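You operate a simulated robot arm through the tools that you are given. There is no shell and no other tool. Be economical: measure what you need, move in short steps, check, and stop when the job is done.

The job below is to be done with a simulated robot arm. You get a single attempt, and the scene is never put back.

Task
Set the three links as the motor card says.
Fine: switch the board off before you open the cover; shut the cover, then switch the board back on.
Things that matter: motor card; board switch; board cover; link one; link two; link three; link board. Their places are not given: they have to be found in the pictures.

The check looks at the end state, three seconds after you hand in, the way a careful person would. Anything else that was tipped, shoved, dropped, spilled or broken makes it a failure.

Robot
A 6-joint arm with a two-finger parallel gripper, fixed in place. Base frame: the origin is at the foot of the arm, x ahead of it, y to its left, z up. Lengths are in mm, angles in degrees, forces in N, time in s.
With the tool pointing down near the work surface it reaches from about 240 to 620 mm from the base axis. Its first joint turns from -66.0 to 66.0 degrees. Payload 2.7 kg.
The tool frame sits at the grasp point between the pads (the TCP): z along the fingers, y along the line on which they close. The tips reach 23 mm beyond it. Largest opening 94 mm; finger width 38, thickness 10; the body of the gripper, 54 by 96 mm, starts 39 mm behind the TCP.
Orientation is told as [roll, pitch, yaw] about the base's x, y, z axes, in that order, counted from this pose: with the fingers straight down and closing along the base's y, the tool's x points along the base's -x, its y along +y and its z along -z.

Tools
- The arm moves only by the tool move_arm. Its argument "steps" is text: rows parted by semicolons, each of 7 numbers parted by spaces: the opening, from 0 (shut) to 1 (fully open), then the shift along the tool's x, y, z in units of 30 mm (1.0 is 30 mm), then the turn, a rotation vector about the tool's x, y, z in units of 5 degrees (1.0 is 5 degrees). In form: gripper tx ty tz rx ry rz; .... A call has 1 to 10 rows; each row shifts and turns the commanded pose from where the row before left it, along the tool's axes as they then stand. A call with a number of a shift or a turn outside -1 to 1 is refused whole. Rows are played at 5 a second. More than 50 mm and 8.6 degrees between two rows, or a gripper value outside its range, and nothing of the call is played. Where a pose cannot be reached the arm comes as near as it can. A force on the tool above 70 N (or 10 N above the force at the start of the call, whichever is more), or a blocked arm, ends the call early, and 0.2 s more pass. Each finger travels about 45 mm/s and halts on what it meets, pressing with about 36 N; the grip force reading is that of the motor and also rises with nothing between the fingers. The clock runs only during rows and for 0.2 s after the last one: add rows that do not move to give the fingers time. It gives the time, the measured TCP pose, the force on the tool (base axes), the opening and the grip force at its end, in the units of the frame above (readings bear some noise).
- Cameras (640 x 400 px; columns grow to the right, rows downward): "scene" is fixed at [79.1, -430.3, 1413.5]; the picture's right is [0.76, -0.65, 0.00], its down [-0.30, -0.35, -0.89] and it looks along [0.57, 0.68, -0.46] (base axes); focal length 321 px, centre (320, 200). "wrist" rides on the gripper at [-39, 0, -44] in the tool frame; the picture's right is [0.00, -1.00, 0.00], its down [0.97, 0.00, -0.24] and it looks along [0.24, 0.00, 0.97] (tool axes); focal length 218 px, centre (320, 200).
- camera(camera): a new picture of that camera. The clock stands still meanwhile.
- probe_pixels(camera, pixels): for up to 12 pixels [column, row] of the newest picture of that camera ("zoom" is the newest enlarged one), the place [x, y, z] in the base frame of the surface seen there, good to about 2 mm. The clock stands still meanwhile.
- close_up(camera, box): a new picture of the part [left, top, right, bottom] of that camera's present view, enlarged. The clock stands still meanwhile.
- finish_job(): hands the job in; it is judged then, once.

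Work in short steps. Measure before you move; look again where a grasp or a placing could have gone wrong, and mend it. You have 80 turns and 34 pictures in all, those below and enlarged ones among them. Open the gripper and draw the arm clear of the work before you hand the job in, unless the task says otherwise; then end with one line.

The tools are called after "Request:" as name(argument=value, ...) on one line, values as JSON. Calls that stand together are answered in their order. move_arm: Moves the arm, as the interface text tells. Its arguments: {"type":"object","properties":{"steps":{"type":"string"}},"required":["steps"]} The other tools are called the same way: camera (camera) takes a picture; probe_pixels (camera, pixels) gives the place of the surface under pixels of a picture; close_up (camera, box) takes an enlarged picture of a part of a camera's view; finish_job () hands the job in.

At the start:

```text
clock: 0.0
tool_pos: [375.4, 34.6, 1276.7]
orientation: [0.0, 0.0, 0.0]
ft_force: [-0.2, 0.7, 0.4]
opening: 94.2
gripper_force: 0.0
```

scene: 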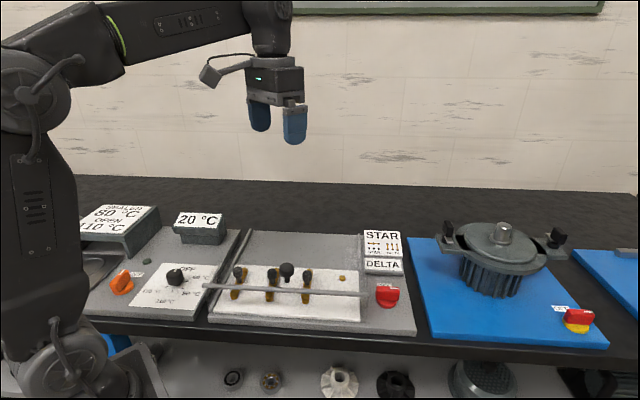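
wrist: 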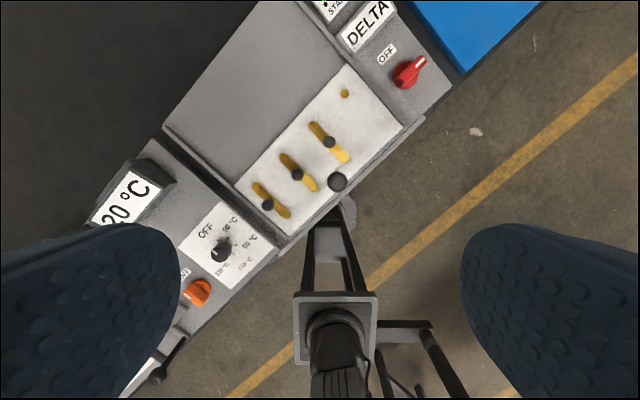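

I see the link board in the middle, with a sign (STAR/DELTA) near (382,250), red switch near (388,294). I take enlarged looks at both.

Request:
close_up(camera="scene", box=[200, 220, 430, 340])

Request:
close_up(camera="scene", box=[355, 225, 415, 280])

Request:
close_up(camera="wrist", box=[230, 0, 450, 240])

```text
2.78 times, centred on (315, 280) of scene
```

zoom: 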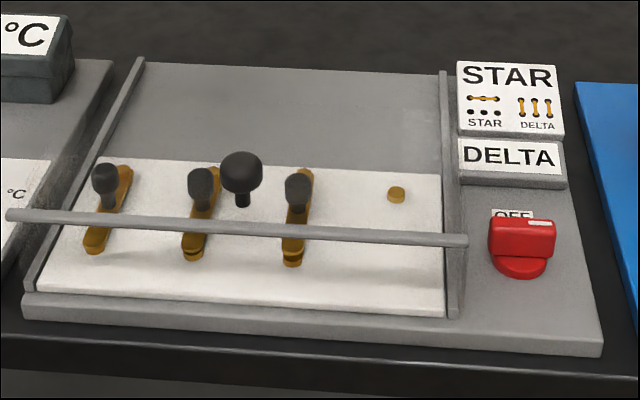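

```text
7.27 times, centred on (385, 252) of scene
```

zoom: 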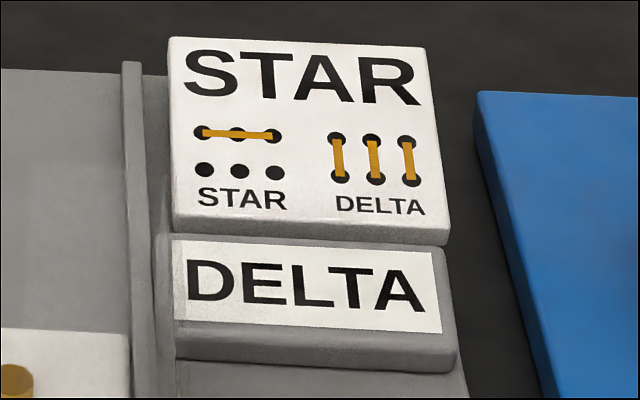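

```text
1.67 times, centred on (340, 120) of wrist
```

zoom: 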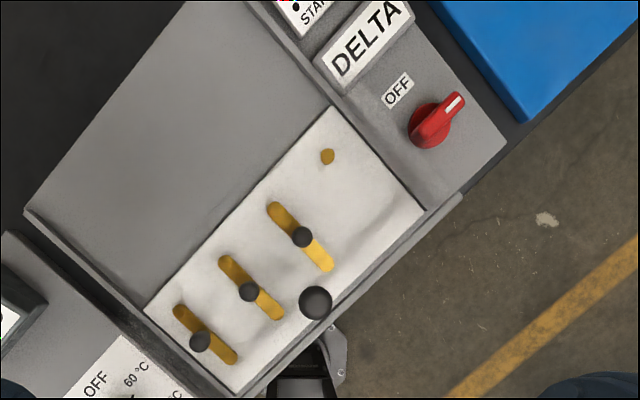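

The upper card says STAR with a legend, and the lower plate DELTA appears to show the present state, matching the links as they stand. I measure the scene parts next.

Request:
close_up(camera="scene", box=[200, 220, 430, 340])

Request:
probe_pixels(camera="zoom", pixels=[[242, 165], [243, 205], [20, 215], [455, 240], [240, 226], [105, 170], [201, 178], [298, 183], [397, 192], [397, 230], [520, 225], [300, 110]])

Request:
probe_pixels(camera="wrist", pixels=[[337, 182], [267, 206], [297, 175], [330, 142], [345, 94], [312, 124], [346, 160], [282, 156], [314, 189], [254, 185], [287, 216], [418, 62]])

```text
2.78 times, centred on (315, 280) of scene
```

zoom: 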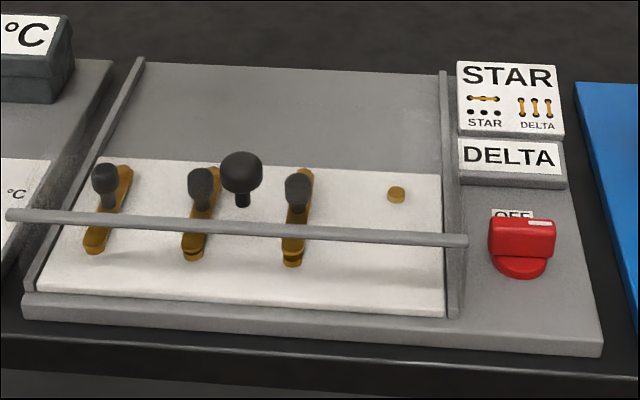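

```text
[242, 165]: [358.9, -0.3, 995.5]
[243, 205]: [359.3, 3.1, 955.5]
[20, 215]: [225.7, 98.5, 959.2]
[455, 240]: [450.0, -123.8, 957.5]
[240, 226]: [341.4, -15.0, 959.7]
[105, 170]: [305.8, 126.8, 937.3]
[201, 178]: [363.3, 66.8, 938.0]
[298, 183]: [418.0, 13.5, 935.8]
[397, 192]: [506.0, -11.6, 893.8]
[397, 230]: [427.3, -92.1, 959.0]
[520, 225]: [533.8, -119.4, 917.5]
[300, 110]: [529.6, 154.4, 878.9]
```

```text
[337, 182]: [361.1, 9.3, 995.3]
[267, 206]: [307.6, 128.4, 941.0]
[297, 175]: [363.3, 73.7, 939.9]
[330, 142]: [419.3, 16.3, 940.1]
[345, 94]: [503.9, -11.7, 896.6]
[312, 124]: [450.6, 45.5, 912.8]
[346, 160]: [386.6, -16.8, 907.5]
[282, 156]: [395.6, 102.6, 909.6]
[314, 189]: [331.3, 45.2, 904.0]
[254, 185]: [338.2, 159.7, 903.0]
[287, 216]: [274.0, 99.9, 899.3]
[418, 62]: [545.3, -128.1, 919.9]
```

Board axes are rotated 45° (row direction ≈ (0.71,-0.71)); the switch mark points along the row while OFF sits behind it, so OFF is a CCW quarter turn. I move above the switch for a closer look.

Request:
move_arm(steps="1 -0.75 -0.75 0.9 0 0 0;1 -0.75 -0.75 0.9 0 0 0;1 -0.75 -0.75 0.9 0 0 0;1 -0.75 -0.75 0.9 0 0 0;1 -0.75 -0.75 0.9 0 0 0;1 -0.75 -0.75 0.9 0 0 0;1 -0.5 -0.5 0.5 0 0 0;1 0 0 0 0 0 0")

Request:
move_arm(steps="1 0 0 0 0 0 1;1 0 0 0 0 0 1;1 0 0 0 0 0 1;1 0 0 0 0 0 1;1 0 0 0 0 0 1;1 0 0 0 0 0 1;1 0 0 0 0 0 1;1 0 0 0 0 0 1;1 0 0 0 0 0 1;1 0 0 0 0 0 0")

Request:
camera(camera="wrist")

```text
clock: 1.8
tool_pos: [528.4, -118.8, 1101.9]
orientation: [0.1, 0.0, 0.0]
ft_force: [0.1, -0.1, 0.0]
opening: 94.1
gripper_force: 0.0
```

```text
clock: 4.0
tool_pos: [526.2, -114.5, 1098.9]
orientation: [0.1, -0.1, -45.0]
ft_force: [0.1, 0.2, 0.1]
opening: 94.0
gripper_force: 0.1
```

```text
27 pictures are left
```

wrist: 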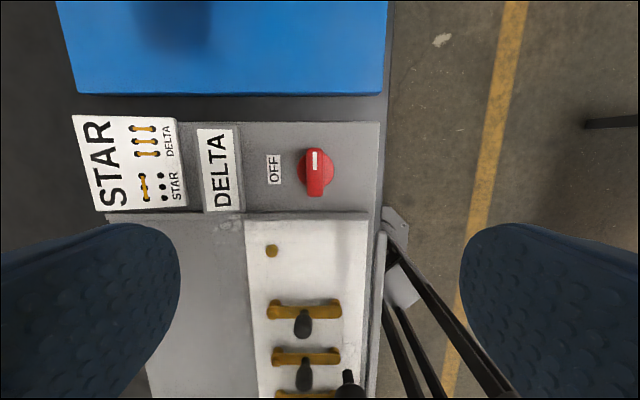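

The switch is at (315,172) with its mark toward +u; I zoom in and measure its top and base.

Request:
close_up(camera="wrist", box=[240, 120, 400, 220])

Request:
probe_pixels(camera="wrist", pixels=[[315, 152], [318, 192], [300, 170], [329, 170], [309, 170], [318, 172], [272, 170], [350, 180], [350, 215], [378, 240], [300, 215], [200, 225]])

```text
4.00 times, centred on (320, 170) of wrist
```

zoom: 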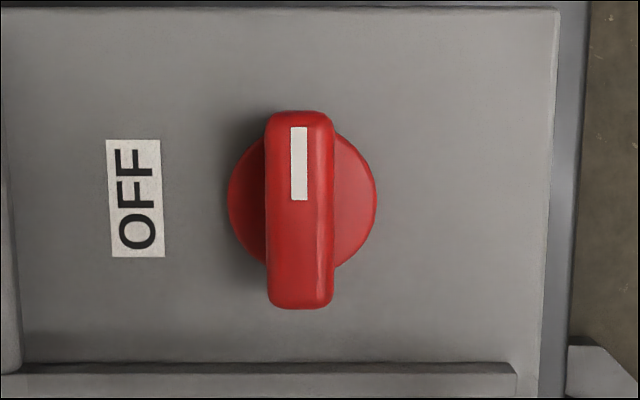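

```text
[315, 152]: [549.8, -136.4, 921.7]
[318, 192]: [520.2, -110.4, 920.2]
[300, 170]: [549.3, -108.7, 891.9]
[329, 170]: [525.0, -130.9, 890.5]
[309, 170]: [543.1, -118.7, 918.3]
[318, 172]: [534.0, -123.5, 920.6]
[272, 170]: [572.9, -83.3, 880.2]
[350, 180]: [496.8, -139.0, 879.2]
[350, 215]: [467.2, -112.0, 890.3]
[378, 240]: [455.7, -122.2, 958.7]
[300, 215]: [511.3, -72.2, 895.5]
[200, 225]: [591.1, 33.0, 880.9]
```

Handle spans ≈46 mm along u, centre ≈(535,-122), top z 920. I descend with a half-open gripper to z≈918.

Request:
move_arm(steps="0.5 -0.4 0.02 1 0 0 0;0.5 0 0 1 0 0 0;0.5 0 0 1 0 0 0;0.5 0 0 1 0 0 0;0.5 0 0 1 0 0 0;0.5 0 0 0 0 0 0;0.5 0 0 0 0 0 0")

Request:
camera(camera="wrist")

```text
clock: 5.6
tool_pos: [535.9, -123.6, 949.2]
orientation: [-0.1, 0.0, -45.0]
ft_force: [0.0, 0.3, 0.8]
opening: 47.0
gripper_force: 0.1
```

```text
25 pictures are left
```

wrist: 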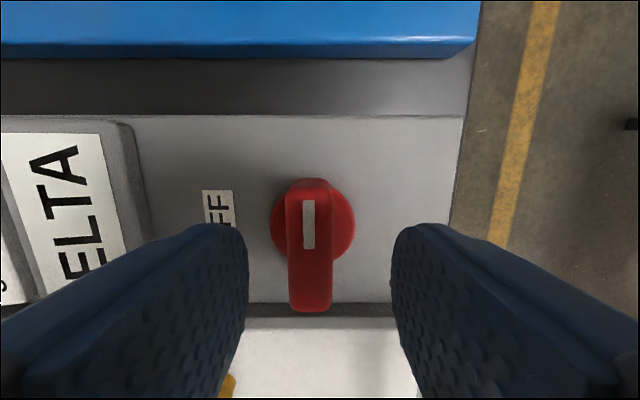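

The handle is slightly left of centre (310 vs 320), so I shift 3 mm, go down and close.

Request:
move_arm(steps="0.5 0 0.1 0.5 0 0 0;0.5 0 0 0.5 0 0 0;0.5 0 0 0 0 0 0;0.1 0 0 0 0 0 0;0.1 0 0 0 0 0 0;0.1 0 0 0 0 0 0;0.1 0 0 0 0 0 0")

```text
clock: 7.2
tool_pos: [537.5, -121.1, 919.1]
orientation: [0.1, -0.1, -44.9]
ft_force: [13.2, 10.4, -4.9]
opening: 17.7
gripper_force: 45.5
```

Gripped (17.7 mm). I turn CCW in 5° rows, watching the force.

Request:
move_arm(steps="0.1 0 0.03 0 0 0 0;0.1 0 0 0 0 0 -1;0.1 0 0 0 0 0 -1;0.1 0 0 0 0 0 -1;0.1 0 0 0 0 0 -1;0.1 0 0 0 0 0 -1;0.1 0 0 0 0 0 -1;0.1 0 0 0 0 0 -1;0.1 0 0 0 0 0 -1")

```text
clock: 9.2
tool_pos: [538.4, -120.0, 920.3]
orientation: [0.0, -0.2, -4.9]
ft_force: [12.4, 18.3, -12.8]
opening: 18.0
gripper_force: 45.6
```

Request:
move_arm(steps="0.1 0 0 0 0 0 -1;0.1 0 0 0 0 0 -1;0.1 0 0 0 0 0 -1;0.1 0 0 0 0 0 -1;0.1 0 0 0 0 0 -1;0.1 0 0 0 0 0 -1;0.1 0 0 0 0 0 -1;0.1 0 0 0 0 0 -1;0.1 0 0 0 0 0 -1;0.1 0 0 0 0 0 -1")

```text
clock: 11.4
tool_pos: [537.1, -120.4, 919.3]
orientation: [0.2, 0.0, 45.1]
ft_force: [12.5, 18.9, -18.2]
opening: 17.7
gripper_force: 44.5
```

The turn reached yaw 45°. I open modestly, rise and look.

Request:
move_arm(steps="0.5 0 0 0 0 0 0;0.5 0 0 0 0 0 0;0.5 0 0 0 0 0 0;0.5 0 0 0 0 0 0;0.5 0 0 -1 0 0 0;0.5 0 0 -1 0 0 0;0.5 0 0 -1 0 0 0;0.5 0 0 -1 0 0 0")

Request:
close_up(camera="scene", box=[200, 220, 430, 340])

Request:
camera(camera="wrist")

```text
clock: 13.2
tool_pos: [537.2, -123.3, 1038.5]
orientation: [0.0, 0.0, 45.0]
ft_force: [0.6, -0.4, -0.2]
opening: 47.0
gripper_force: 0.0
```

```text
2.78 times, centred on (315, 280) of scene
```

zoom: 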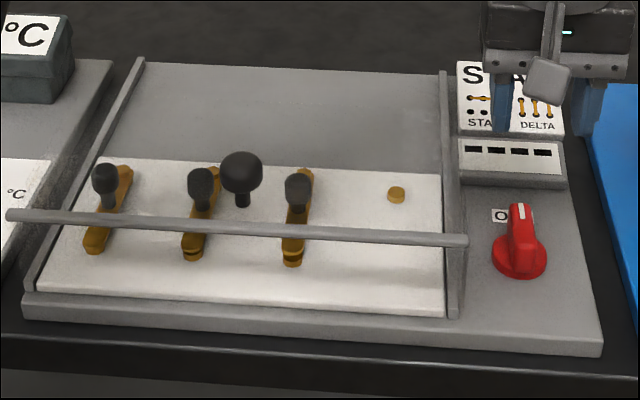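

```text
23 pictures are left
```

wrist: 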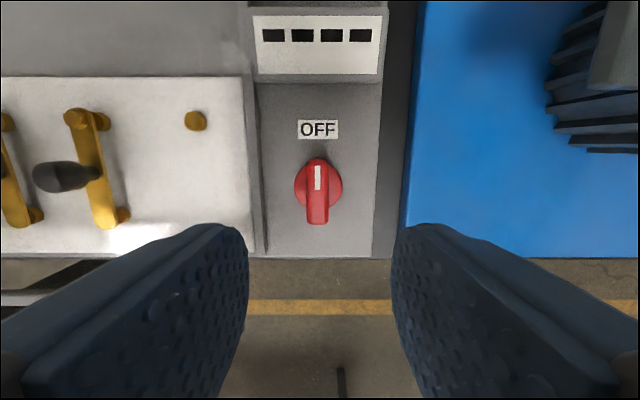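

The switch is OFF and the display now reads "----", confirming it is a status display, so the card says STAR. Next I look at the cover: bar ends, knob and rails.

Request:
close_up(camera="scene", box=[335, 240, 415, 340])

Request:
close_up(camera="scene", box=[195, 235, 315, 330])

Request:
probe_pixels(camera="scene", pixels=[[361, 255], [363, 280], [365, 300], [364, 325], [245, 245], [226, 282], [213, 315], [204, 285], [365, 310], [361, 248], [361, 268], [235, 263]])

```text
4.00 times, centred on (375, 290) of scene
```

zoom: 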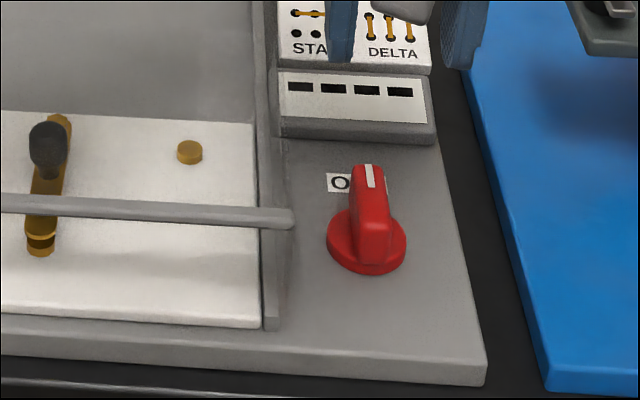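

```text
4.21 times, centred on (255, 282) of scene
```

zoom: 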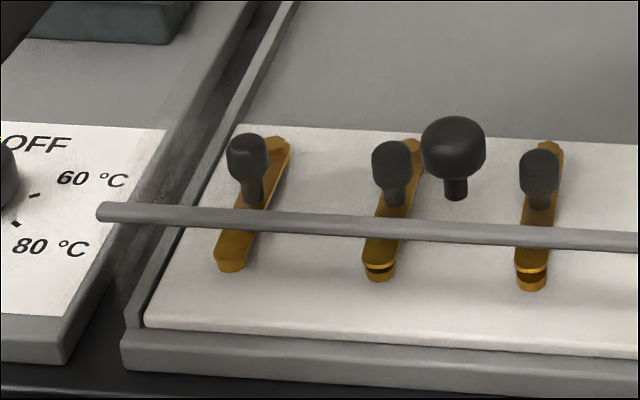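

```text
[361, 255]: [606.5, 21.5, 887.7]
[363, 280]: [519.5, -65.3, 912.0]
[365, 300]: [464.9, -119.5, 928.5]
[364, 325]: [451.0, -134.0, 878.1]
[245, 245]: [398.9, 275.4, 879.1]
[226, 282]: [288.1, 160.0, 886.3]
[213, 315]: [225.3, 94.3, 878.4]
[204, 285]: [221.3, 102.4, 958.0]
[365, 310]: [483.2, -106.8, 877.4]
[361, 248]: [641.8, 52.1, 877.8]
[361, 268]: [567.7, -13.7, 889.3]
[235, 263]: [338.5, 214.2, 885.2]
```

The cover seems to be a nearly invisible clear box with a front bar (v≈230) and a knob near its front at (359,3). I move above the knob and look from nearer.

Request:
move_arm(steps="0.7 0.144 0.9 -0.25 0 0 0;0.7 0.144 0.9 -0.25 0 0 0;0.7 0.144 0.9 -0.25 0 0 0;0.7 0.144 0.9 -0.25 0 0 0;0.7 0.144 0.9 -0.25 0 0 0;0.7 0.144 0.9 -0.25 0 0 0;0.7 0.144 0.9 -0.25 0 0 0;0.7 0.144 0.9 -0.25 0 0 0;0.7 0 0 0 0 0 0")

Request:
camera(camera="wrist")

```text
clock: 15.2
tool_pos: [358.2, 7.3, 1100.8]
orientation: [0.1, 0.0, 45.0]
ft_force: [-0.2, -0.8, 1.2]
opening: 65.7
gripper_force: 0.1
```

```text
20 pictures are left
```

wrist: 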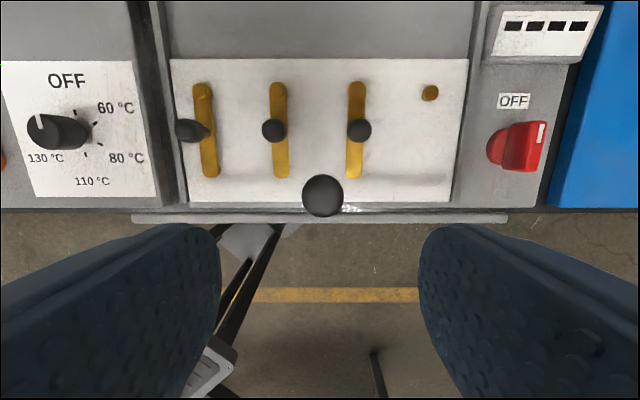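

The knob is at (322,195); I probe it and zoom on the region for signs of the cover's rear edge.

Request:
close_up(camera="wrist", box=[130, 0, 530, 230])

Request:
probe_pixels(camera="wrist", pixels=[[322, 195], [302, 195], [342, 195], [200, 130], [185, 131], [274, 130], [358, 130], [202, 90], [277, 90], [356, 90], [430, 93], [208, 170]])

```text
1.60 times, centred on (330, 115) of wrist
```

zoom: 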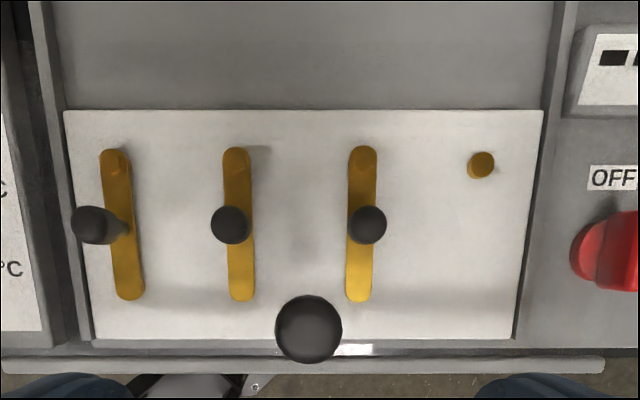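

```text
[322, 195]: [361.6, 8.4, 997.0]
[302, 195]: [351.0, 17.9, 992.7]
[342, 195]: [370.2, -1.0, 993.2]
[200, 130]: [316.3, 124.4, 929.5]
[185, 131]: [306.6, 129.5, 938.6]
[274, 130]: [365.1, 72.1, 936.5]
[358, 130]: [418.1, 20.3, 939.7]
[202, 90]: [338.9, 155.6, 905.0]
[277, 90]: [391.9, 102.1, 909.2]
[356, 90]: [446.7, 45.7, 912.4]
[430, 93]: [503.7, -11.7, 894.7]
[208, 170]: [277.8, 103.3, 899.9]
```

Links differ in height (≈900/904/908) and pivot at the back posts; post 4 at (504,-12) is the star end for link three. I lower onto the cover knob (centre ≈(361,8), top z 997) and close.

Request:
move_arm(steps="0.6 -0.09 -0.04 1 0 0 0;0.6 0 0 1 0 0 0;0.6 0 0 1 0 0 0;0.6 0 0 0.8 0 0 0;0.6 0 0 0 0 0 0;0.2 0 0 0 0 0 0;0.2 0 0 0 0 0 0;0.2 0 0 0 0 0 0;0.2 0 0 0 0 0 0;0.2 0 0 0 0 0 0")

```text
clock: 17.4
tool_pos: [362.4, 9.0, 986.9]
orientation: [0.0, 0.0, 45.0]
ft_force: [-1.6, 2.6, -6.5]
opening: 31.3
gripper_force: 44.7
```

Knob gripped at 31 mm. A gentle 6 mm lift tells whether it hinges.

Request:
move_arm(steps="0.2 0 0 -0.1 0 0 0;0.2 0 0 -0.1 0 0 0;0.2 0 0 0 0 0 0")

```text
clock: 18.2
tool_pos: [361.3, 7.8, 989.7]
orientation: [0.3, 0.3, 44.9]
ft_force: [-2.5, 8.4, -34.8]
opening: 31.8
gripper_force: 45.1
```

Lifting meets 35 N, so it isn't lifting freely. I go back down and try sliding toward the back (+v).

Request:
move_arm(steps="0.2 0 0 0.2 0 0 0;0.2 -0.1 0 0 0 0 0;0.2 -0.15 0 0 0 0 0;0.2 -0.15 0 0 0 0 0;0.2 0 0 0 0 0 0")

Request:
close_up(camera="scene", box=[195, 220, 435, 340])

```text
clock: 19.4
tool_pos: [370.7, 17.8, 987.5]
orientation: [-0.2, -0.3, 45.0]
ft_force: [-15.3, 15.5, 36.0]
opening: 31.8
gripper_force: 44.7
```

```text
2.67 times, centred on (315, 280) of scene
```

zoom: 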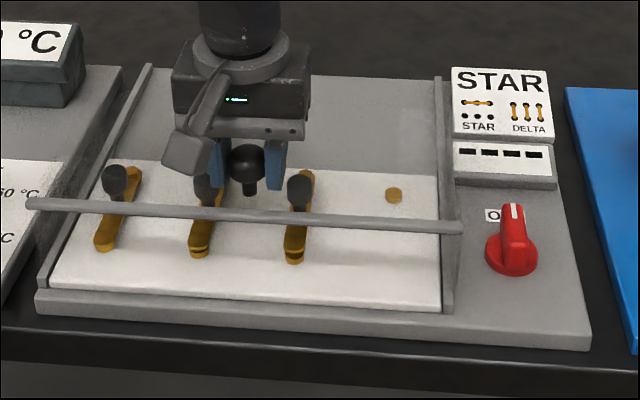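

The bar moved with the knob, so the cover slides on the rails. I relieve the down force and slide on.

Request:
move_arm(steps="0.2 -0.2 0 -0.1 0 0 0;0.2 -0.3 0 0 0 0 0;0.2 -0.4 0 0 0 0 0;0.2 -0.5 0 0 0 0 0;0.2 -0.5 0 0 0 0 0;0.2 -0.5 0 0 0 0 0;0.2 -0.5 0 0 0 0 0;0.2 0 0 0 0 0 0")

```text
clock: 21.2
tool_pos: [430.0, 78.1, 987.9]
orientation: [0.1, 0.2, 45.1]
ft_force: [-15.6, 15.4, -14.4]
opening: 31.8
gripper_force: 44.8
```

It slides easily; continuing toward the stop.

Request:
move_arm(steps="0.2 -0.5 0 0 0 0 0;0.2 -0.5 0 0 0 0 0;0.2 -0.5 0 0 0 0 0;0.2 -0.3 0 0 0 0 0;0.2 -0.3 0 0 0 0 0;0.2 -0.3 0 0 0 0 0;0.2 0 0 0 0 0 0")

Request:
camera(camera="scene")

```text
clock: 22.8
tool_pos: [479.6, 126.1, 985.5]
orientation: [0.2, 0.7, 44.9]
ft_force: [-40.0, -7.4, 11.1]
opening: 31.6
gripper_force: 45.0
```

```text
17 pictures are left
```

scene: 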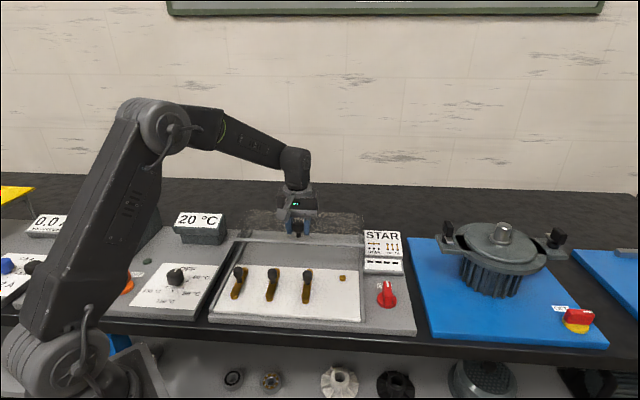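

The cover is at its stop (~165 mm travel), links fully exposed. I back off slightly, release, rise, and move over link three.

Request:
move_arm(steps="0.2 0.1 0 0 0 0 0;0.6 0 0 0 0 0 0;0.6 0 0 0 0 0 0;0.6 0 0 0 0 0 0;0.6 0 0 -1 0 0 0;0.6 0 0 -1 0 0 0;0.6 0 0 -1 0 0 0;0.6 0 0 0 0 0 0")

Request:
move_arm(steps="0.6 0.8 -0.22 0 0 0 0;0.6 0.8 -0.22 0 0 0 0;0.6 0.8 -0.22 0 0 0 0;0.6 0.8 -0.22 0 0 0 0;0.6 0.7 -0.22 0 0 0 0;0.6 0 0 0 0 0 0")

Request:
move_arm(steps="0.5 0 0 0.1 0 0 1;0.5 0 0 0.1 0 0 1;0.5 0 0 0.1 0 0 1;0.5 0 0 0.1 0 0 1;0.5 0 0 0.1 0 0 1;0.5 0 0 0.1 0 0 1;0.5 0 0 0.1 0 0 1;0.5 0 0 0.1 0 0 1;0.5 0 0 0.1 0 0 1;0.5 0 0 0 0 0 0")

Request:
camera(camera="wrist")

```text
clock: 24.6
tool_pos: [481.3, 128.8, 1081.2]
orientation: [0.1, 0.0, 45.0]
ft_force: [0.3, -0.6, 0.1]
opening: 56.5
gripper_force: 0.1
```

```text
clock: 26.0
tool_pos: [422.5, 22.0, 1077.4]
orientation: [0.0, 0.0, 45.0]
ft_force: [-0.2, 0.1, 0.2]
opening: 56.2
gripper_force: 0.1
```

```text
clock: 28.2
tool_pos: [422.0, 20.8, 1052.1]
orientation: [0.0, 0.0, -0.1]
ft_force: [-0.5, 0.2, -0.1]
opening: 46.9
gripper_force: 0.1
```

```text
16 pictures are left
```

wrist: 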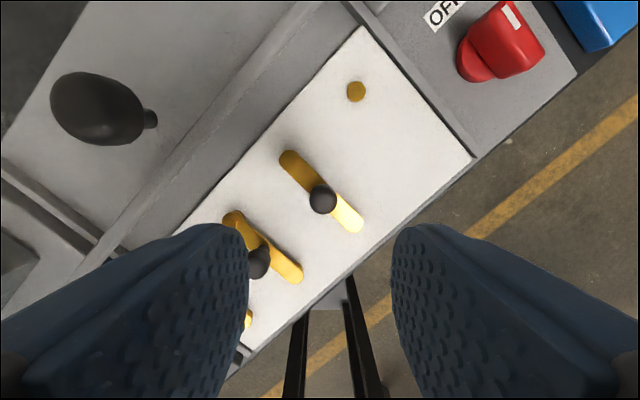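

Yaw is 0 (nine rows make 45°). With the glass gone I measure link three, its handle and the posts here.

Request:
probe_pixels(camera="wrist", pixels=[[323, 198], [316, 203], [330, 203], [323, 208], [290, 158], [353, 224], [300, 172], [355, 91], [234, 218], [292, 274], [258, 258], [400, 150]])

Request:
close_up(camera="wrist", box=[220, 70, 420, 290])

Request:
close_up(camera="scene", box=[220, 250, 370, 330])

```text
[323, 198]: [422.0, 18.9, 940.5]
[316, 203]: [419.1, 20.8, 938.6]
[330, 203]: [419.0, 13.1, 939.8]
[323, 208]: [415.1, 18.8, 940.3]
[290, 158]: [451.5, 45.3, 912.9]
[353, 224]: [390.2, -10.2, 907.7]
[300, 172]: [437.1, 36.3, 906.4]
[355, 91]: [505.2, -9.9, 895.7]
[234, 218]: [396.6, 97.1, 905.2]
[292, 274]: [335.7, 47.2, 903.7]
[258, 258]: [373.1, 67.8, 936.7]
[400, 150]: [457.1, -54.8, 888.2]
```

```text
1.82 times, centred on (320, 180) of wrist
```

zoom: 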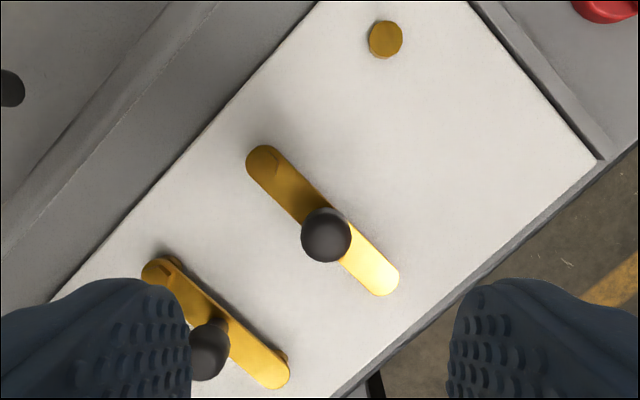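

```text
4.27 times, centred on (295, 290) of scene
```

zoom: 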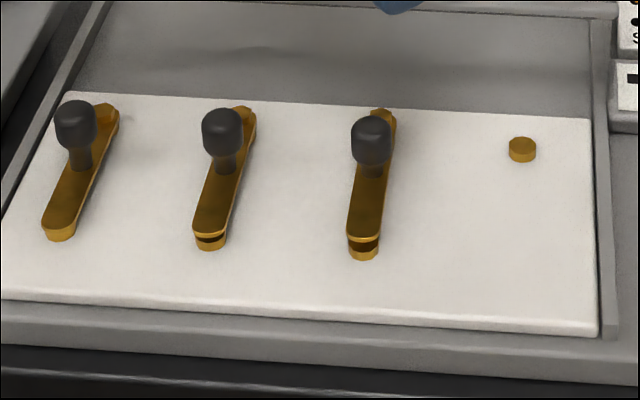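

Link geometry: pivot (u 284, v 350), handle at 40 mm radius, centre ≈(420,18). I rotate to yaw −45 above it.

Request:
move_arm(steps="0.5 0 0 0.1 0 0 1;0.5 0 0 0.1 0 0 1;0.5 0 0 0.1 0 0 1;0.5 0 0 0.1 0 0 1;0.5 0 0 0.1 0 0 1;0.5 0 0 0.1 0 0 1;0.5 0 0 0.1 0 0 1;0.5 0 0 0.1 0 0 1;0.5 0 0 0.1 0 0 1;0.5 0 0 0 0 0 0")

```text
clock: 30.4
tool_pos: [422.2, 19.1, 1024.4]
orientation: [0.0, 0.1, -45.2]
ft_force: [0.3, -0.3, 0.3]
opening: 47.2
gripper_force: 0.1
```

I correct ~2 mm and descend to z≈937, then close on the handle.

Request:
move_arm(steps="0.5 0.026 -0.077 1 0 0 0;0.5 0 0 1 0 0 0;0.5 0 0 0.9 0 0 0;0.5 0 0 0 0 0 0;0.1 0 0 0 0 0 0;0.1 0 0 0 0 0 0;0.1 0 0 0 0 0 0;0.1 0 0 0 0 0 0")

```text
clock: 32.2
tool_pos: [419.0, 19.0, 938.5]
orientation: [0.1, -0.1, -45.0]
ft_force: [10.5, 10.6, -6.3]
opening: 20.7
gripper_force: 44.5
```

Handle gripped (20.7 mm). I swing it CCW about the pivot, first 45°.

Request:
move_arm(steps="0.1 -0.1162 0.005 0 0 0 -1;0.1 -0.1162 0.005 0 0 0 -1;0.1 -0.1162 0.005 0 0 0 -1;0.1 -0.1162 0.005 0 0 0 -1;0.1 -0.1162 0.005 0 0 0 -1;0.1 -0.1162 0.005 0 0 0 -1;0.1 -0.1162 0.005 0 0 0 -1;0.1 -0.1162 0.005 0 0 0 -1;0.1 -0.1162 0.005 0 0 0 -1")

Request:
camera(camera="scene")

```text
clock: 34.2
tool_pos: [448.7, 6.8, 938.0]
orientation: [-0.1, 0.0, 0.2]
ft_force: [-8.0, -26.3, 18.2]
opening: 20.6
gripper_force: 45.2
```

```text
13 pictures are left
```

scene: 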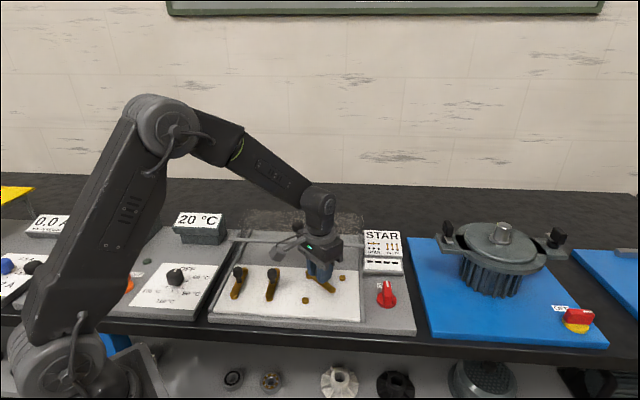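

The link swings. Continuing the second 45°.

Request:
move_arm(steps="0.1 -0.1162 -0.015 0 0 0 -1;0.1 -0.1162 -0.005 0 0 0 -1;0.1 -0.1162 0.005 0 0 0 -1;0.1 -0.1162 0.005 0 0 0 -1;0.1 -0.1162 0.005 0 0 0 -1;0.1 -0.1162 0.005 0 0 0 -1;0.1 -0.1162 0.005 0 0 0 -1;0.1 -0.1162 0.005 0 0 0 -1;0.1 -0.1162 0.005 0 0 0 -1;0.1 0 0 0 0 0 0")

```text
clock: 36.4
tool_pos: [476.5, 17.4, 937.2]
orientation: [-0.1, -0.2, 45.1]
ft_force: [0.7, -16.0, 22.0]
opening: 21.0
gripper_force: 44.4
```

Link three should be at (u 324.6, v 349). I release, rise, and shift above link two's handle.

Request:
move_arm(steps="0.5 0 0 0 0 0 0;0.5 0 0 0 0 0 0;0.5 0 0 0 0 0 0;0.5 0 0 -0.9 0 0 0;0.5 0 0 -0.9 0 0 0;0.5 0.33 0.9 -0.9 0 0 0;0.5 0.33 0.9 0 0 0 0;0.5 0.33 0.9 0 0 0 0;0.5 0.33 0.9 0 0 0 0;0.5 0 0.44 0 0 0 0")

Request:
move_arm(steps="0.5 0 0 0 0 0 1;0.5 0 0 0 0 0 1;0.5 0 0 0 0 0 1;0.5 0 0 0 0 0 1;0.5 0 0 0 0 0 1;0.5 0 0 0 0 0 1;0.5 0 0 0 0 0 1;0.5 0 0 0 0 0 1;0.5 0 0 0 0 0 1")

Request:
move_arm(steps="0.5 0 0 0 0 0 1;0.5 0 0 0 0 0 1;0.5 0 0 0 0 0 1;0.5 0 0 0 0 0 1;0.5 0 0 0 0 0 1;0.5 0 0 0 0 0 1;0.5 0 0 0 0 0 1;0.5 0 0 0 0 0 1;0.5 0 0 0 0 0 1;0.5 0 0 0 0 0 0")

Request:
camera(camera="wrist")

```text
clock: 38.6
tool_pos: [362.3, 76.3, 1019.9]
orientation: [0.0, -0.1, 45.1]
ft_force: [0.1, -0.2, -0.3]
opening: 47.0
gripper_force: 0.1
```

```text
clock: 40.6
tool_pos: [362.5, 74.6, 1018.6]
orientation: [-0.1, 0.0, -0.1]
ft_force: [0.4, 0.0, 0.1]
opening: 46.9
gripper_force: 0.0
```

```text
clock: 42.8
tool_pos: [363.8, 77.8, 1019.3]
orientation: [0.1, 0.1, -45.0]
ft_force: [-1.5, -0.7, 1.2]
opening: 47.0
gripper_force: 0.0
```

```text
12 pictures are left
```

wrist: 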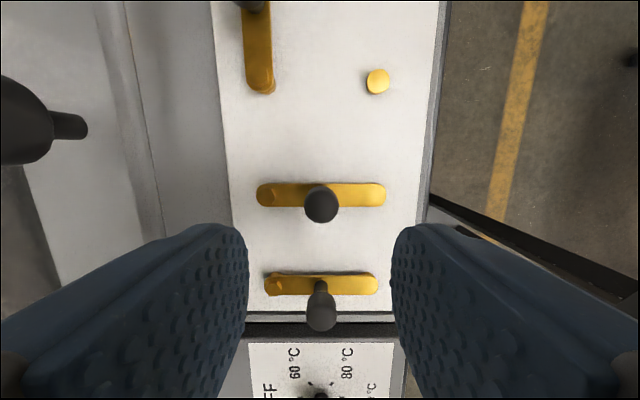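

Link three now lies toward post 4. Link two's handle is centred at column 320; I descend and close.

Request:
move_arm(steps="0.5 -0.045 -0.03 1 0 0 0;0.5 0 0 1 0 0 0;0.5 0 0 0.83 0 0 0;0.5 0 0 0 0 0 0;0.1 0 0 0 0 0 0;0.1 0 0 0 0 0 0;0.1 0 0 0 0 0 0;0.1 0 0 0 0 0 0")

Request:
move_arm(steps="0.1 -0.1162 0.005 0 0 0 -1;0.1 -0.1162 0.005 0 0 0 -1;0.1 -0.1162 0.005 0 0 0 -1;0.1 -0.1162 0.005 0 0 0 -1;0.1 -0.1162 0.005 0 0 0 -1;0.1 -0.1162 0.005 0 0 0 -1;0.1 -0.1162 0.005 0 0 0 -1;0.1 -0.1162 0.005 0 0 0 -1;0.1 -0.1162 0.005 0 0 0 -1")

```text
clock: 44.6
tool_pos: [365.1, 73.0, 931.6]
orientation: [0.1, 0.1, -45.0]
ft_force: [5.9, 5.6, -7.7]
opening: 20.6
gripper_force: 44.7
```

```text
clock: 46.6
tool_pos: [393.0, 62.3, 933.2]
orientation: [-0.2, 0.1, 0.0]
ft_force: [-1.0, 11.4, -23.4]
opening: 20.7
gripper_force: 45.2
```

Smooth; continuing the second half.

Request:
move_arm(steps="0.1 -0.1162 0.005 0 0 0 -1;0.1 -0.1162 0.005 0 0 0 -1;0.1 -0.1162 0.005 0 0 0 -1;0.1 -0.1162 0.005 0 0 0 -1;0.1 -0.1162 0.005 0 0 0 -1;0.1 -0.1162 0.005 0 0 0 -1;0.1 -0.1162 0.005 0 0 0 -1;0.1 -0.1162 0.005 0 0 0 -1;0.1 -0.1162 0.005 0 0 0 -1;0.1 0 0 0 0 0 0")

```text
clock: 48.8
tool_pos: [421.6, 74.8, 934.6]
orientation: [0.0, 0.1, 45.0]
ft_force: [-11.1, 15.7, -11.7]
opening: 20.6
gripper_force: 45.0
```

Link two at (u 245, v 351). Release, rise, and move over link one likewise.

Request:
move_arm(steps="0.5 0 0 0 0 0 0;0.5 0 0 0 0 0 0;0.5 0 0 0 0 0 0;0.5 0 0 -0.9 0 0 0;0.5 0 0 -0.9 0 0 0;0.5 0.34 0.9 -0.9 0 0 0;0.5 0.34 0.9 0 0 0 0;0.5 0.34 0.9 0 0 0 0;0.5 0.34 0.9 0 0 0 0;0.5 0 0.43 0 0 0 0")

Request:
move_arm(steps="0.5 0 0 0 0 0 1;0.5 0 0 0 0 0 1;0.5 0 0 0 0 0 1;0.5 0 0 0 0 0 1;0.5 0 0 0 0 0 1;0.5 0 0 0 0 0 1;0.5 0 0 0 0 0 1;0.5 0 0 0 0 0 1;0.5 0 0 0 0 0 1")

Request:
move_arm(steps="0.5 0 0 0 0 0 1;0.5 0 0 0 0 0 1;0.5 0 0 0 0 0 1;0.5 0 0 0 0 0 1;0.5 0 0 0 0 0 1;0.5 0 0 0 0 0 1;0.5 0 0 0 0 0 1;0.5 0 0 0 0 0 1;0.5 0 0 0 0 0 1;0.5 0 0 0 0 0 0")

Request:
camera(camera="wrist")

```text
clock: 51.0
tool_pos: [305.3, 128.9, 1014.9]
orientation: [-0.1, 0.0, 45.0]
ft_force: [-0.2, 0.3, -0.3]
opening: 46.8
gripper_force: 0.0
```

```text
clock: 53.0
tool_pos: [306.0, 130.9, 1013.8]
orientation: [0.1, 0.0, -0.1]
ft_force: [-0.4, -0.1, 0.1]
opening: 46.9
gripper_force: 0.0
```

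```text
clock: 55.2
tool_pos: [305.6, 131.1, 1015.4]
orientation: [0.1, 0.1, -45.2]
ft_force: [0.8, 0.0, -0.1]
opening: 47.1
gripper_force: 0.1
```

```text
11 pictures are left
```

wrist: 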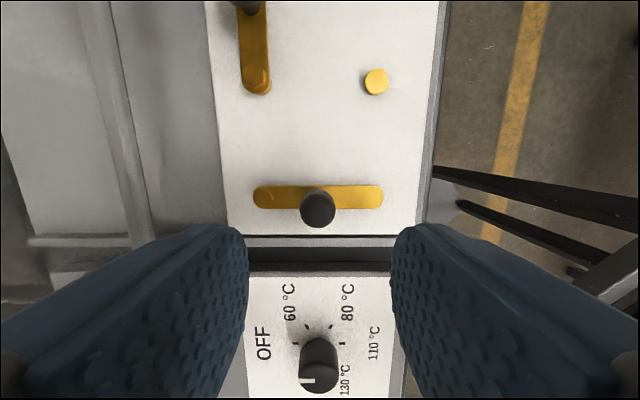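

Link one's handle is centred (col 317). Descend, close and swing the first half.

Request:
move_arm(steps="0.5 -0.03 0.02 1 0 0 0;0.5 0 0 1 0 0 0;0.5 0 0 0.78 0 0 0;0.5 0 0 0 0 0 0;0.1 0 0 0 0 0 0;0.1 0 0 0 0 0 0;0.1 0 0 0 0 0 0;0.1 0 0 0 0 0 0")

Request:
move_arm(steps="0.1 -0.1162 0.005 0 0 0 -1;0.1 -0.1162 0.005 0 0 0 -1;0.1 -0.1162 0.005 0 0 0 -1;0.1 -0.1162 0.005 0 0 0 -1;0.1 -0.1162 0.005 0 0 0 -1;0.1 -0.1162 0.005 0 0 0 -1;0.1 -0.1162 0.005 0 0 0 -1;0.1 -0.1162 0.005 0 0 0 -1;0.1 -0.1162 0.005 0 0 0 -1")

Request:
move_arm(steps="0.1 -0.1162 0.005 0 0 0 -1;0.1 -0.1162 0.005 0 0 0 -1;0.1 -0.1162 0.005 0 0 0 -1;0.1 -0.1162 0.005 0 0 0 -1;0.1 -0.1162 0.005 0 0 0 -1;0.1 -0.1162 0.005 0 0 0 -1;0.1 -0.1162 0.005 0 0 0 -1;0.1 -0.1162 0.005 0 0 0 -1;0.1 -0.1162 0.005 0 0 0 -1;0.1 0 0 0 0 0 0")

```text
clock: 57.0
tool_pos: [306.5, 131.0, 930.0]
orientation: [0.0, -0.1, -45.0]
ft_force: [4.3, 4.8, -8.0]
opening: 20.5
gripper_force: 44.9
```

```text
clock: 59.0
tool_pos: [334.8, 117.7, 930.9]
orientation: [0.0, 0.1, 0.0]
ft_force: [-1.1, 32.2, -34.5]
opening: 20.5
gripper_force: 44.9
```

```text
clock: 61.2
tool_pos: [363.4, 129.8, 932.2]
orientation: [0.1, 0.1, 45.0]
ft_force: [-16.7, 23.1, -18.0]
opening: 20.7
gripper_force: 45.4
```

Link one is at (u 165, v 349). I release, rise clear and view the row.

Request:
move_arm(steps="0.5 0 0 0 0 0 0;0.5 0 0 0 0 0 0;0.5 0 0 0 0 0 0;0.5 0 0 -1 0 0 0;0.5 0 0 -1 0 0 0;0.5 0 0 -1 0 0 0;0.5 0.5 -0.8 -1 0 0 0;0.5 0.5 -0.9 -0.5 0 0 0;0.5 0.5 -0.9 0 0 0 0;0.5 0.3 0 0 0 0 0")

Request:
camera(camera="wrist")

Request:
close_up(camera="scene", box=[200, 220, 430, 340])

```text
clock: 63.4
tool_pos: [381.4, 36.2, 1068.7]
orientation: [0.0, -0.1, 45.0]
ft_force: [0.4, -1.0, -0.1]
opening: 47.2
gripper_force: 0.1
```

```text
10 pictures are left
```

wrist: 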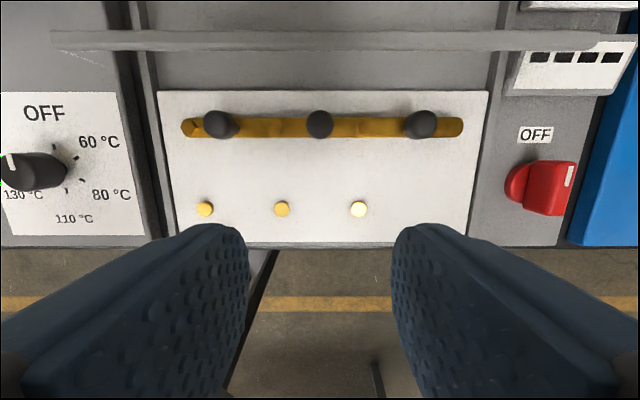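

```text
2.78 times, centred on (315, 280) of scene
```

zoom: 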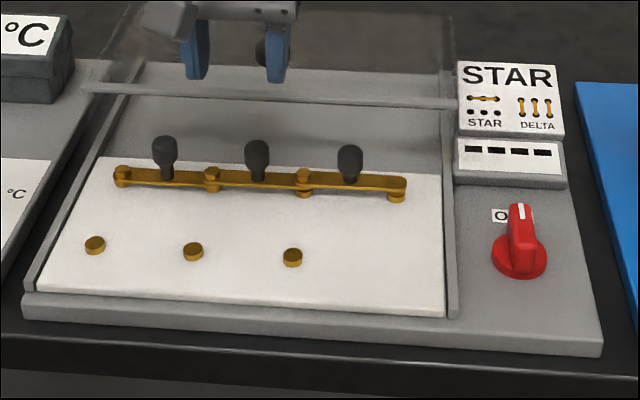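

All three links lie in line across the back row (star). Next I go above the cover knob at about (479,126) and look.

Request:
move_arm(steps="0.6 -0.9 -0.04 0 0 0 0;0.6 -0.9 -0.04 0 0 0 0;0.6 -0.9 -0.04 0 0 0 0;0.6 -0.9 -0.04 0 0 0 0;0.6 -0.83 -0.03 0 0 0 0;0.6 0 0 0 0 0 0")

Request:
camera(camera="wrist")

Request:
probe_pixels(camera="wrist", pixels=[[320, 200], [320, 210], [305, 205], [335, 205]])

```text
clock: 64.8
tool_pos: [478.5, 125.2, 1066.1]
orientation: [0.0, 0.0, 45.0]
ft_force: [-0.6, 0.7, -0.4]
opening: 56.6
gripper_force: 0.1
```

```text
8 pictures are left
```

wrist: 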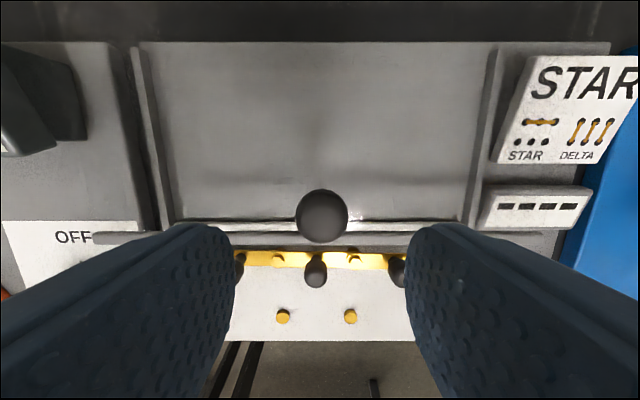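

```text
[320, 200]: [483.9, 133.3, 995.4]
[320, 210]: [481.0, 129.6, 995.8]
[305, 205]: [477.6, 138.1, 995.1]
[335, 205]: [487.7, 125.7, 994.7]
```

Knob is centred ((320,215)). Descend, grip, and test slide forward.

Request:
move_arm(steps="0.6 -0.08 0 1 0 0 0;0.6 0 0 1 0 0 0;0.6 0 0 0.65 0 0 0;0.6 0 0 0 0 0 0;0.2 0 0 0 0 0 0;0.2 0 0 0 0 0 0;0.2 0 0 0 0 0 0;0.2 0 0 0 0 0 0")

Request:
move_arm(steps="0.2 0.2 0 0 0 0 0;0.2 0.3 0 0 0 0 0;0.2 0.4 0 0 0 0 0;0.2 0.5 0 0 0 0 0;0.2 0.5 0 0 0 0 0;0.2 0.5 0 0 0 0 0;0.2 0.5 0 0 0 0 0;0.2 0 0 0 0 0 0")

```text
clock: 66.6
tool_pos: [480.0, 127.3, 985.9]
orientation: [0.2, 0.1, 45.1]
ft_force: [-17.7, 15.6, 0.2]
opening: 31.8
gripper_force: 44.8
```

```text
clock: 68.4
tool_pos: [419.0, 64.7, 985.9]
orientation: [-0.1, 0.2, 45.0]
ft_force: [-6.7, 6.6, -20.3]
opening: 31.7
gripper_force: 45.3
```

Sliding well; about 80 mm remain to the closed position (v≈262).

Request:
move_arm(steps="0.2 0.5 0 0 0 0 0;0.2 0.5 0 0 0 0 0;0.2 0.5 0 0 0 0 0;0.2 0.5 0 0 0 0 0;0.2 0.3 0 0 0 0 0;0.2 0.2 0 0 0 0 0;0.2 0.15 0 0 0 0 0;0.2 0.1 0 0 0 0 0;0.2 0 0 0 0 0 0")

```text
clock: 70.4
tool_pos: [362.4, 9.4, 986.8]
orientation: [-0.2, -0.3, 45.1]
ft_force: [19.4, 20.0, -22.4]
opening: 31.9
gripper_force: 45.1
```

At the stop (28 N along +v, same position as originally). Release, rise, and travel to the switch.

Request:
move_arm(steps="0.6 0 0 0 0 0 0;0.6 0 0 0 0 0 0;0.6 0 0 0 0 0 0;0.6 0 0 0 0 0 0;0.6 0 0 -1 0 0 0;0.6 0 0 -1 0 0 0;0.6 0 0 -1 0 0 0;0.5 0 0 0 0 0 0")

Request:
move_arm(steps="0.5 -0.133 -0.9 0 0 0 0;0.5 -0.133 -0.9 0 0 0 0;0.5 -0.133 -0.9 0 0 0 0;0.5 -0.133 -0.9 0 0 0 0;0.5 -0.133 -0.9 0 0 0 0;0.5 -0.133 -0.9 0 0 0 0;0.5 -0.133 -0.9 0 0 0 0;0.5 -0.133 -0.9 0 0 0 0;0.5 0 0 0 0 0 0")

Request:
camera(camera="wrist")

Request:
close_up(camera="scene", box=[200, 220, 430, 340])

```text
clock: 72.2
tool_pos: [358.6, 7.8, 1078.6]
orientation: [0.0, 0.1, 45.0]
ft_force: [-0.9, -0.8, 0.3]
opening: 46.9
gripper_force: 0.2
```

```text
clock: 74.2
tool_pos: [535.8, -120.5, 1077.1]
orientation: [0.0, 0.0, 45.0]
ft_force: [0.1, 0.1, 0.3]
opening: 46.9
gripper_force: 0.1
```

```text
7 pictures are left
```

wrist: 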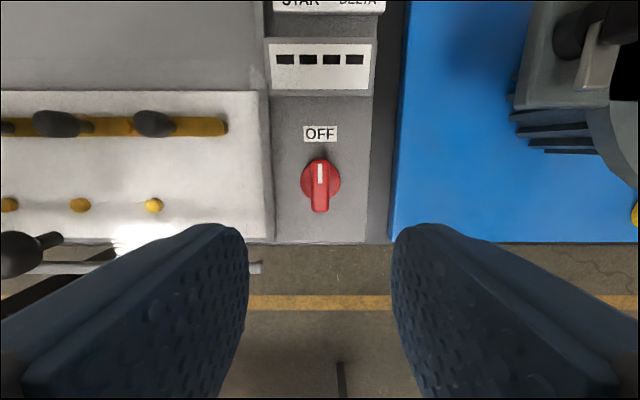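

```text
2.78 times, centred on (315, 280) of scene
```

zoom: 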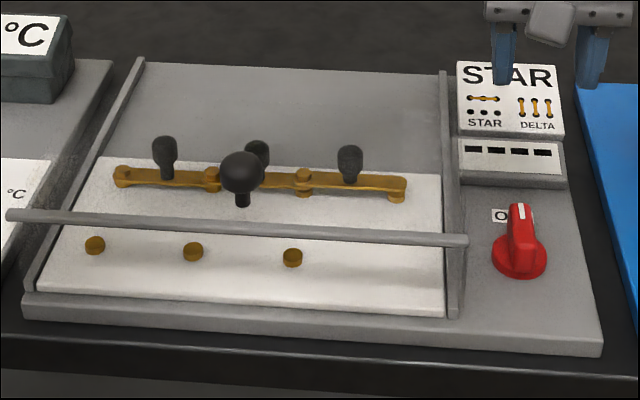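

Cover is shut, links in star. I descend onto the switch handle (now along v) and close.

Request:
move_arm(steps="0.4 0 -0.04 1 0 0 0;0.4 0 0 1 0 0 0;0.4 0 0 1 0 0 0;0.4 0 0 1 0 0 0;0.4 0 0 0.7 0 0 0;0.4 0 0 0.53 0 0 0;0.1 0 0 0 0 0 0;0.1 0 0 0 0 0 0;0.1 0 0 0 0 0 0;0.1 0 0 0 0 0 0")

Request:
move_arm(steps="0.1 0 0 0 0 0 1;0.1 0 0 0 0 0 1;0.1 0 0 0 0 0 1;0.1 0 0 0 0 0 1;0.1 0 0 0 0 0 1;0.1 0 0 0 0 0 1;0.1 0 0 0 0 0 1;0.1 0 0 0 0 0 1;0.1 0 0 0 0 0 1")

Request:
move_arm(steps="0.1 0 0 0 0 0 1;0.1 0 0 0 0 0 1;0.1 0 0 0 0 0 1;0.1 0 0 0 0 0 1;0.1 0 0 0 0 0 1;0.1 0 0 0 0 0 1;0.1 0 0 0 0 0 1;0.1 0 0 0 0 0 1;0.1 0 0 0 0 0 1;0.1 0 0 0 0 0 0")

```text
clock: 76.4
tool_pos: [534.7, -123.3, 921.3]
orientation: [0.3, 0.1, 45.0]
ft_force: [-20.9, 17.1, 3.6]
opening: 17.8
gripper_force: 44.8
```

```text
clock: 78.4
tool_pos: [534.2, -120.2, 919.5]
orientation: [0.2, 0.6, -0.1]
ft_force: [-32.9, 33.9, 13.7]
opening: 17.9
gripper_force: 44.8
```

```text
clock: 80.6
tool_pos: [536.1, -120.0, 920.0]
orientation: [0.2, 0.4, -45.1]
ft_force: [-10.3, 34.6, -5.2]
opening: 17.9
gripper_force: 44.8
```

Turn complete. I release, rise and check the display.

Request:
move_arm(steps="0.5 0 0 0 0 0 0;0.5 0 0 0 0 0 0;0.5 0 0 0 0 0 0;0.5 0 0 0 0 0 0;0.5 0 0 -1 0 0 0;0.5 0 0 -1 0 0 0;0.5 0 0 -1 0 0 0;0.5 0 0 -1 0 0 0;0.5 0 0 -1 0 0 0;0.5 0 0 -1 0 0 0")

Request:
close_up(camera="scene", box=[200, 220, 430, 340])

Request:
camera(camera="wrist")

```text
clock: 82.8
tool_pos: [535.1, -124.0, 1101.7]
orientation: [-0.1, 0.0, -45.0]
ft_force: [1.1, -0.7, -0.1]
opening: 46.9
gripper_force: 0.0
```

```text
2.78 times, centred on (315, 280) of scene
```

zoom: 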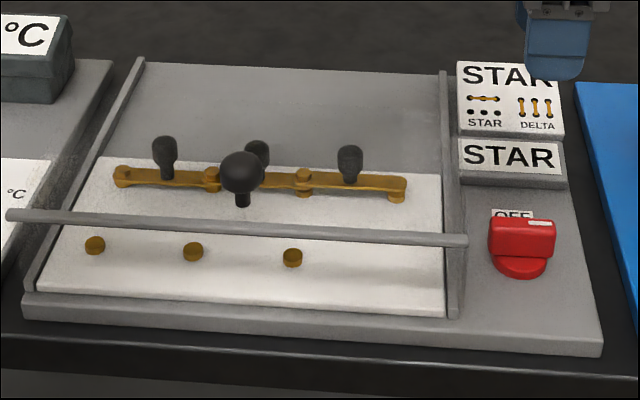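

```text
4 pictures are left
```

wrist: 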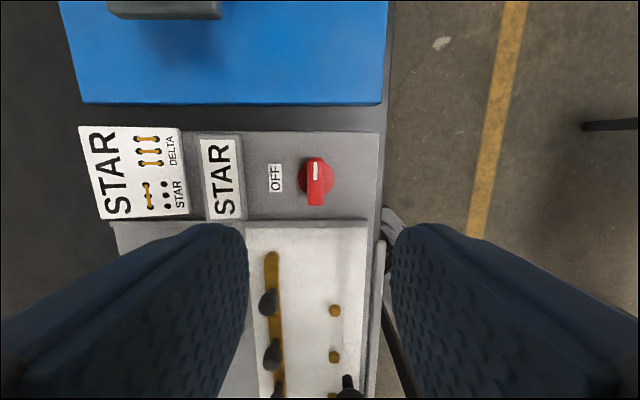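

The display now reads STAR with the switch on and the cover shut. I open the gripper fully, draw the arm up and hand in.

Request:
move_arm(steps="1 0 0 -1 0 0 0;1 0 0 -1 0 0 0;1 0 0 -1 0 0 0;1 0 0 -1 0 0 0;1 0 0 0 0 0 0;1 0 0 0 0 0 0")

Request:
finish_job()

```text
clock: 84.2
tool_pos: [535.2, -122.1, 1211.4]
orientation: [0.0, 0.1, -44.9]
ft_force: [0.0, 0.0, -0.9]
opening: 93.9
gripper_force: 0.0
out of reach, approached as far as the arm can: row 4
```

```text
The job is handed in.
```

The three links are set to STAR as the motor card says. The board was switched off before I opened the cover, and it's back on with the cover shut and its display reading STAR.
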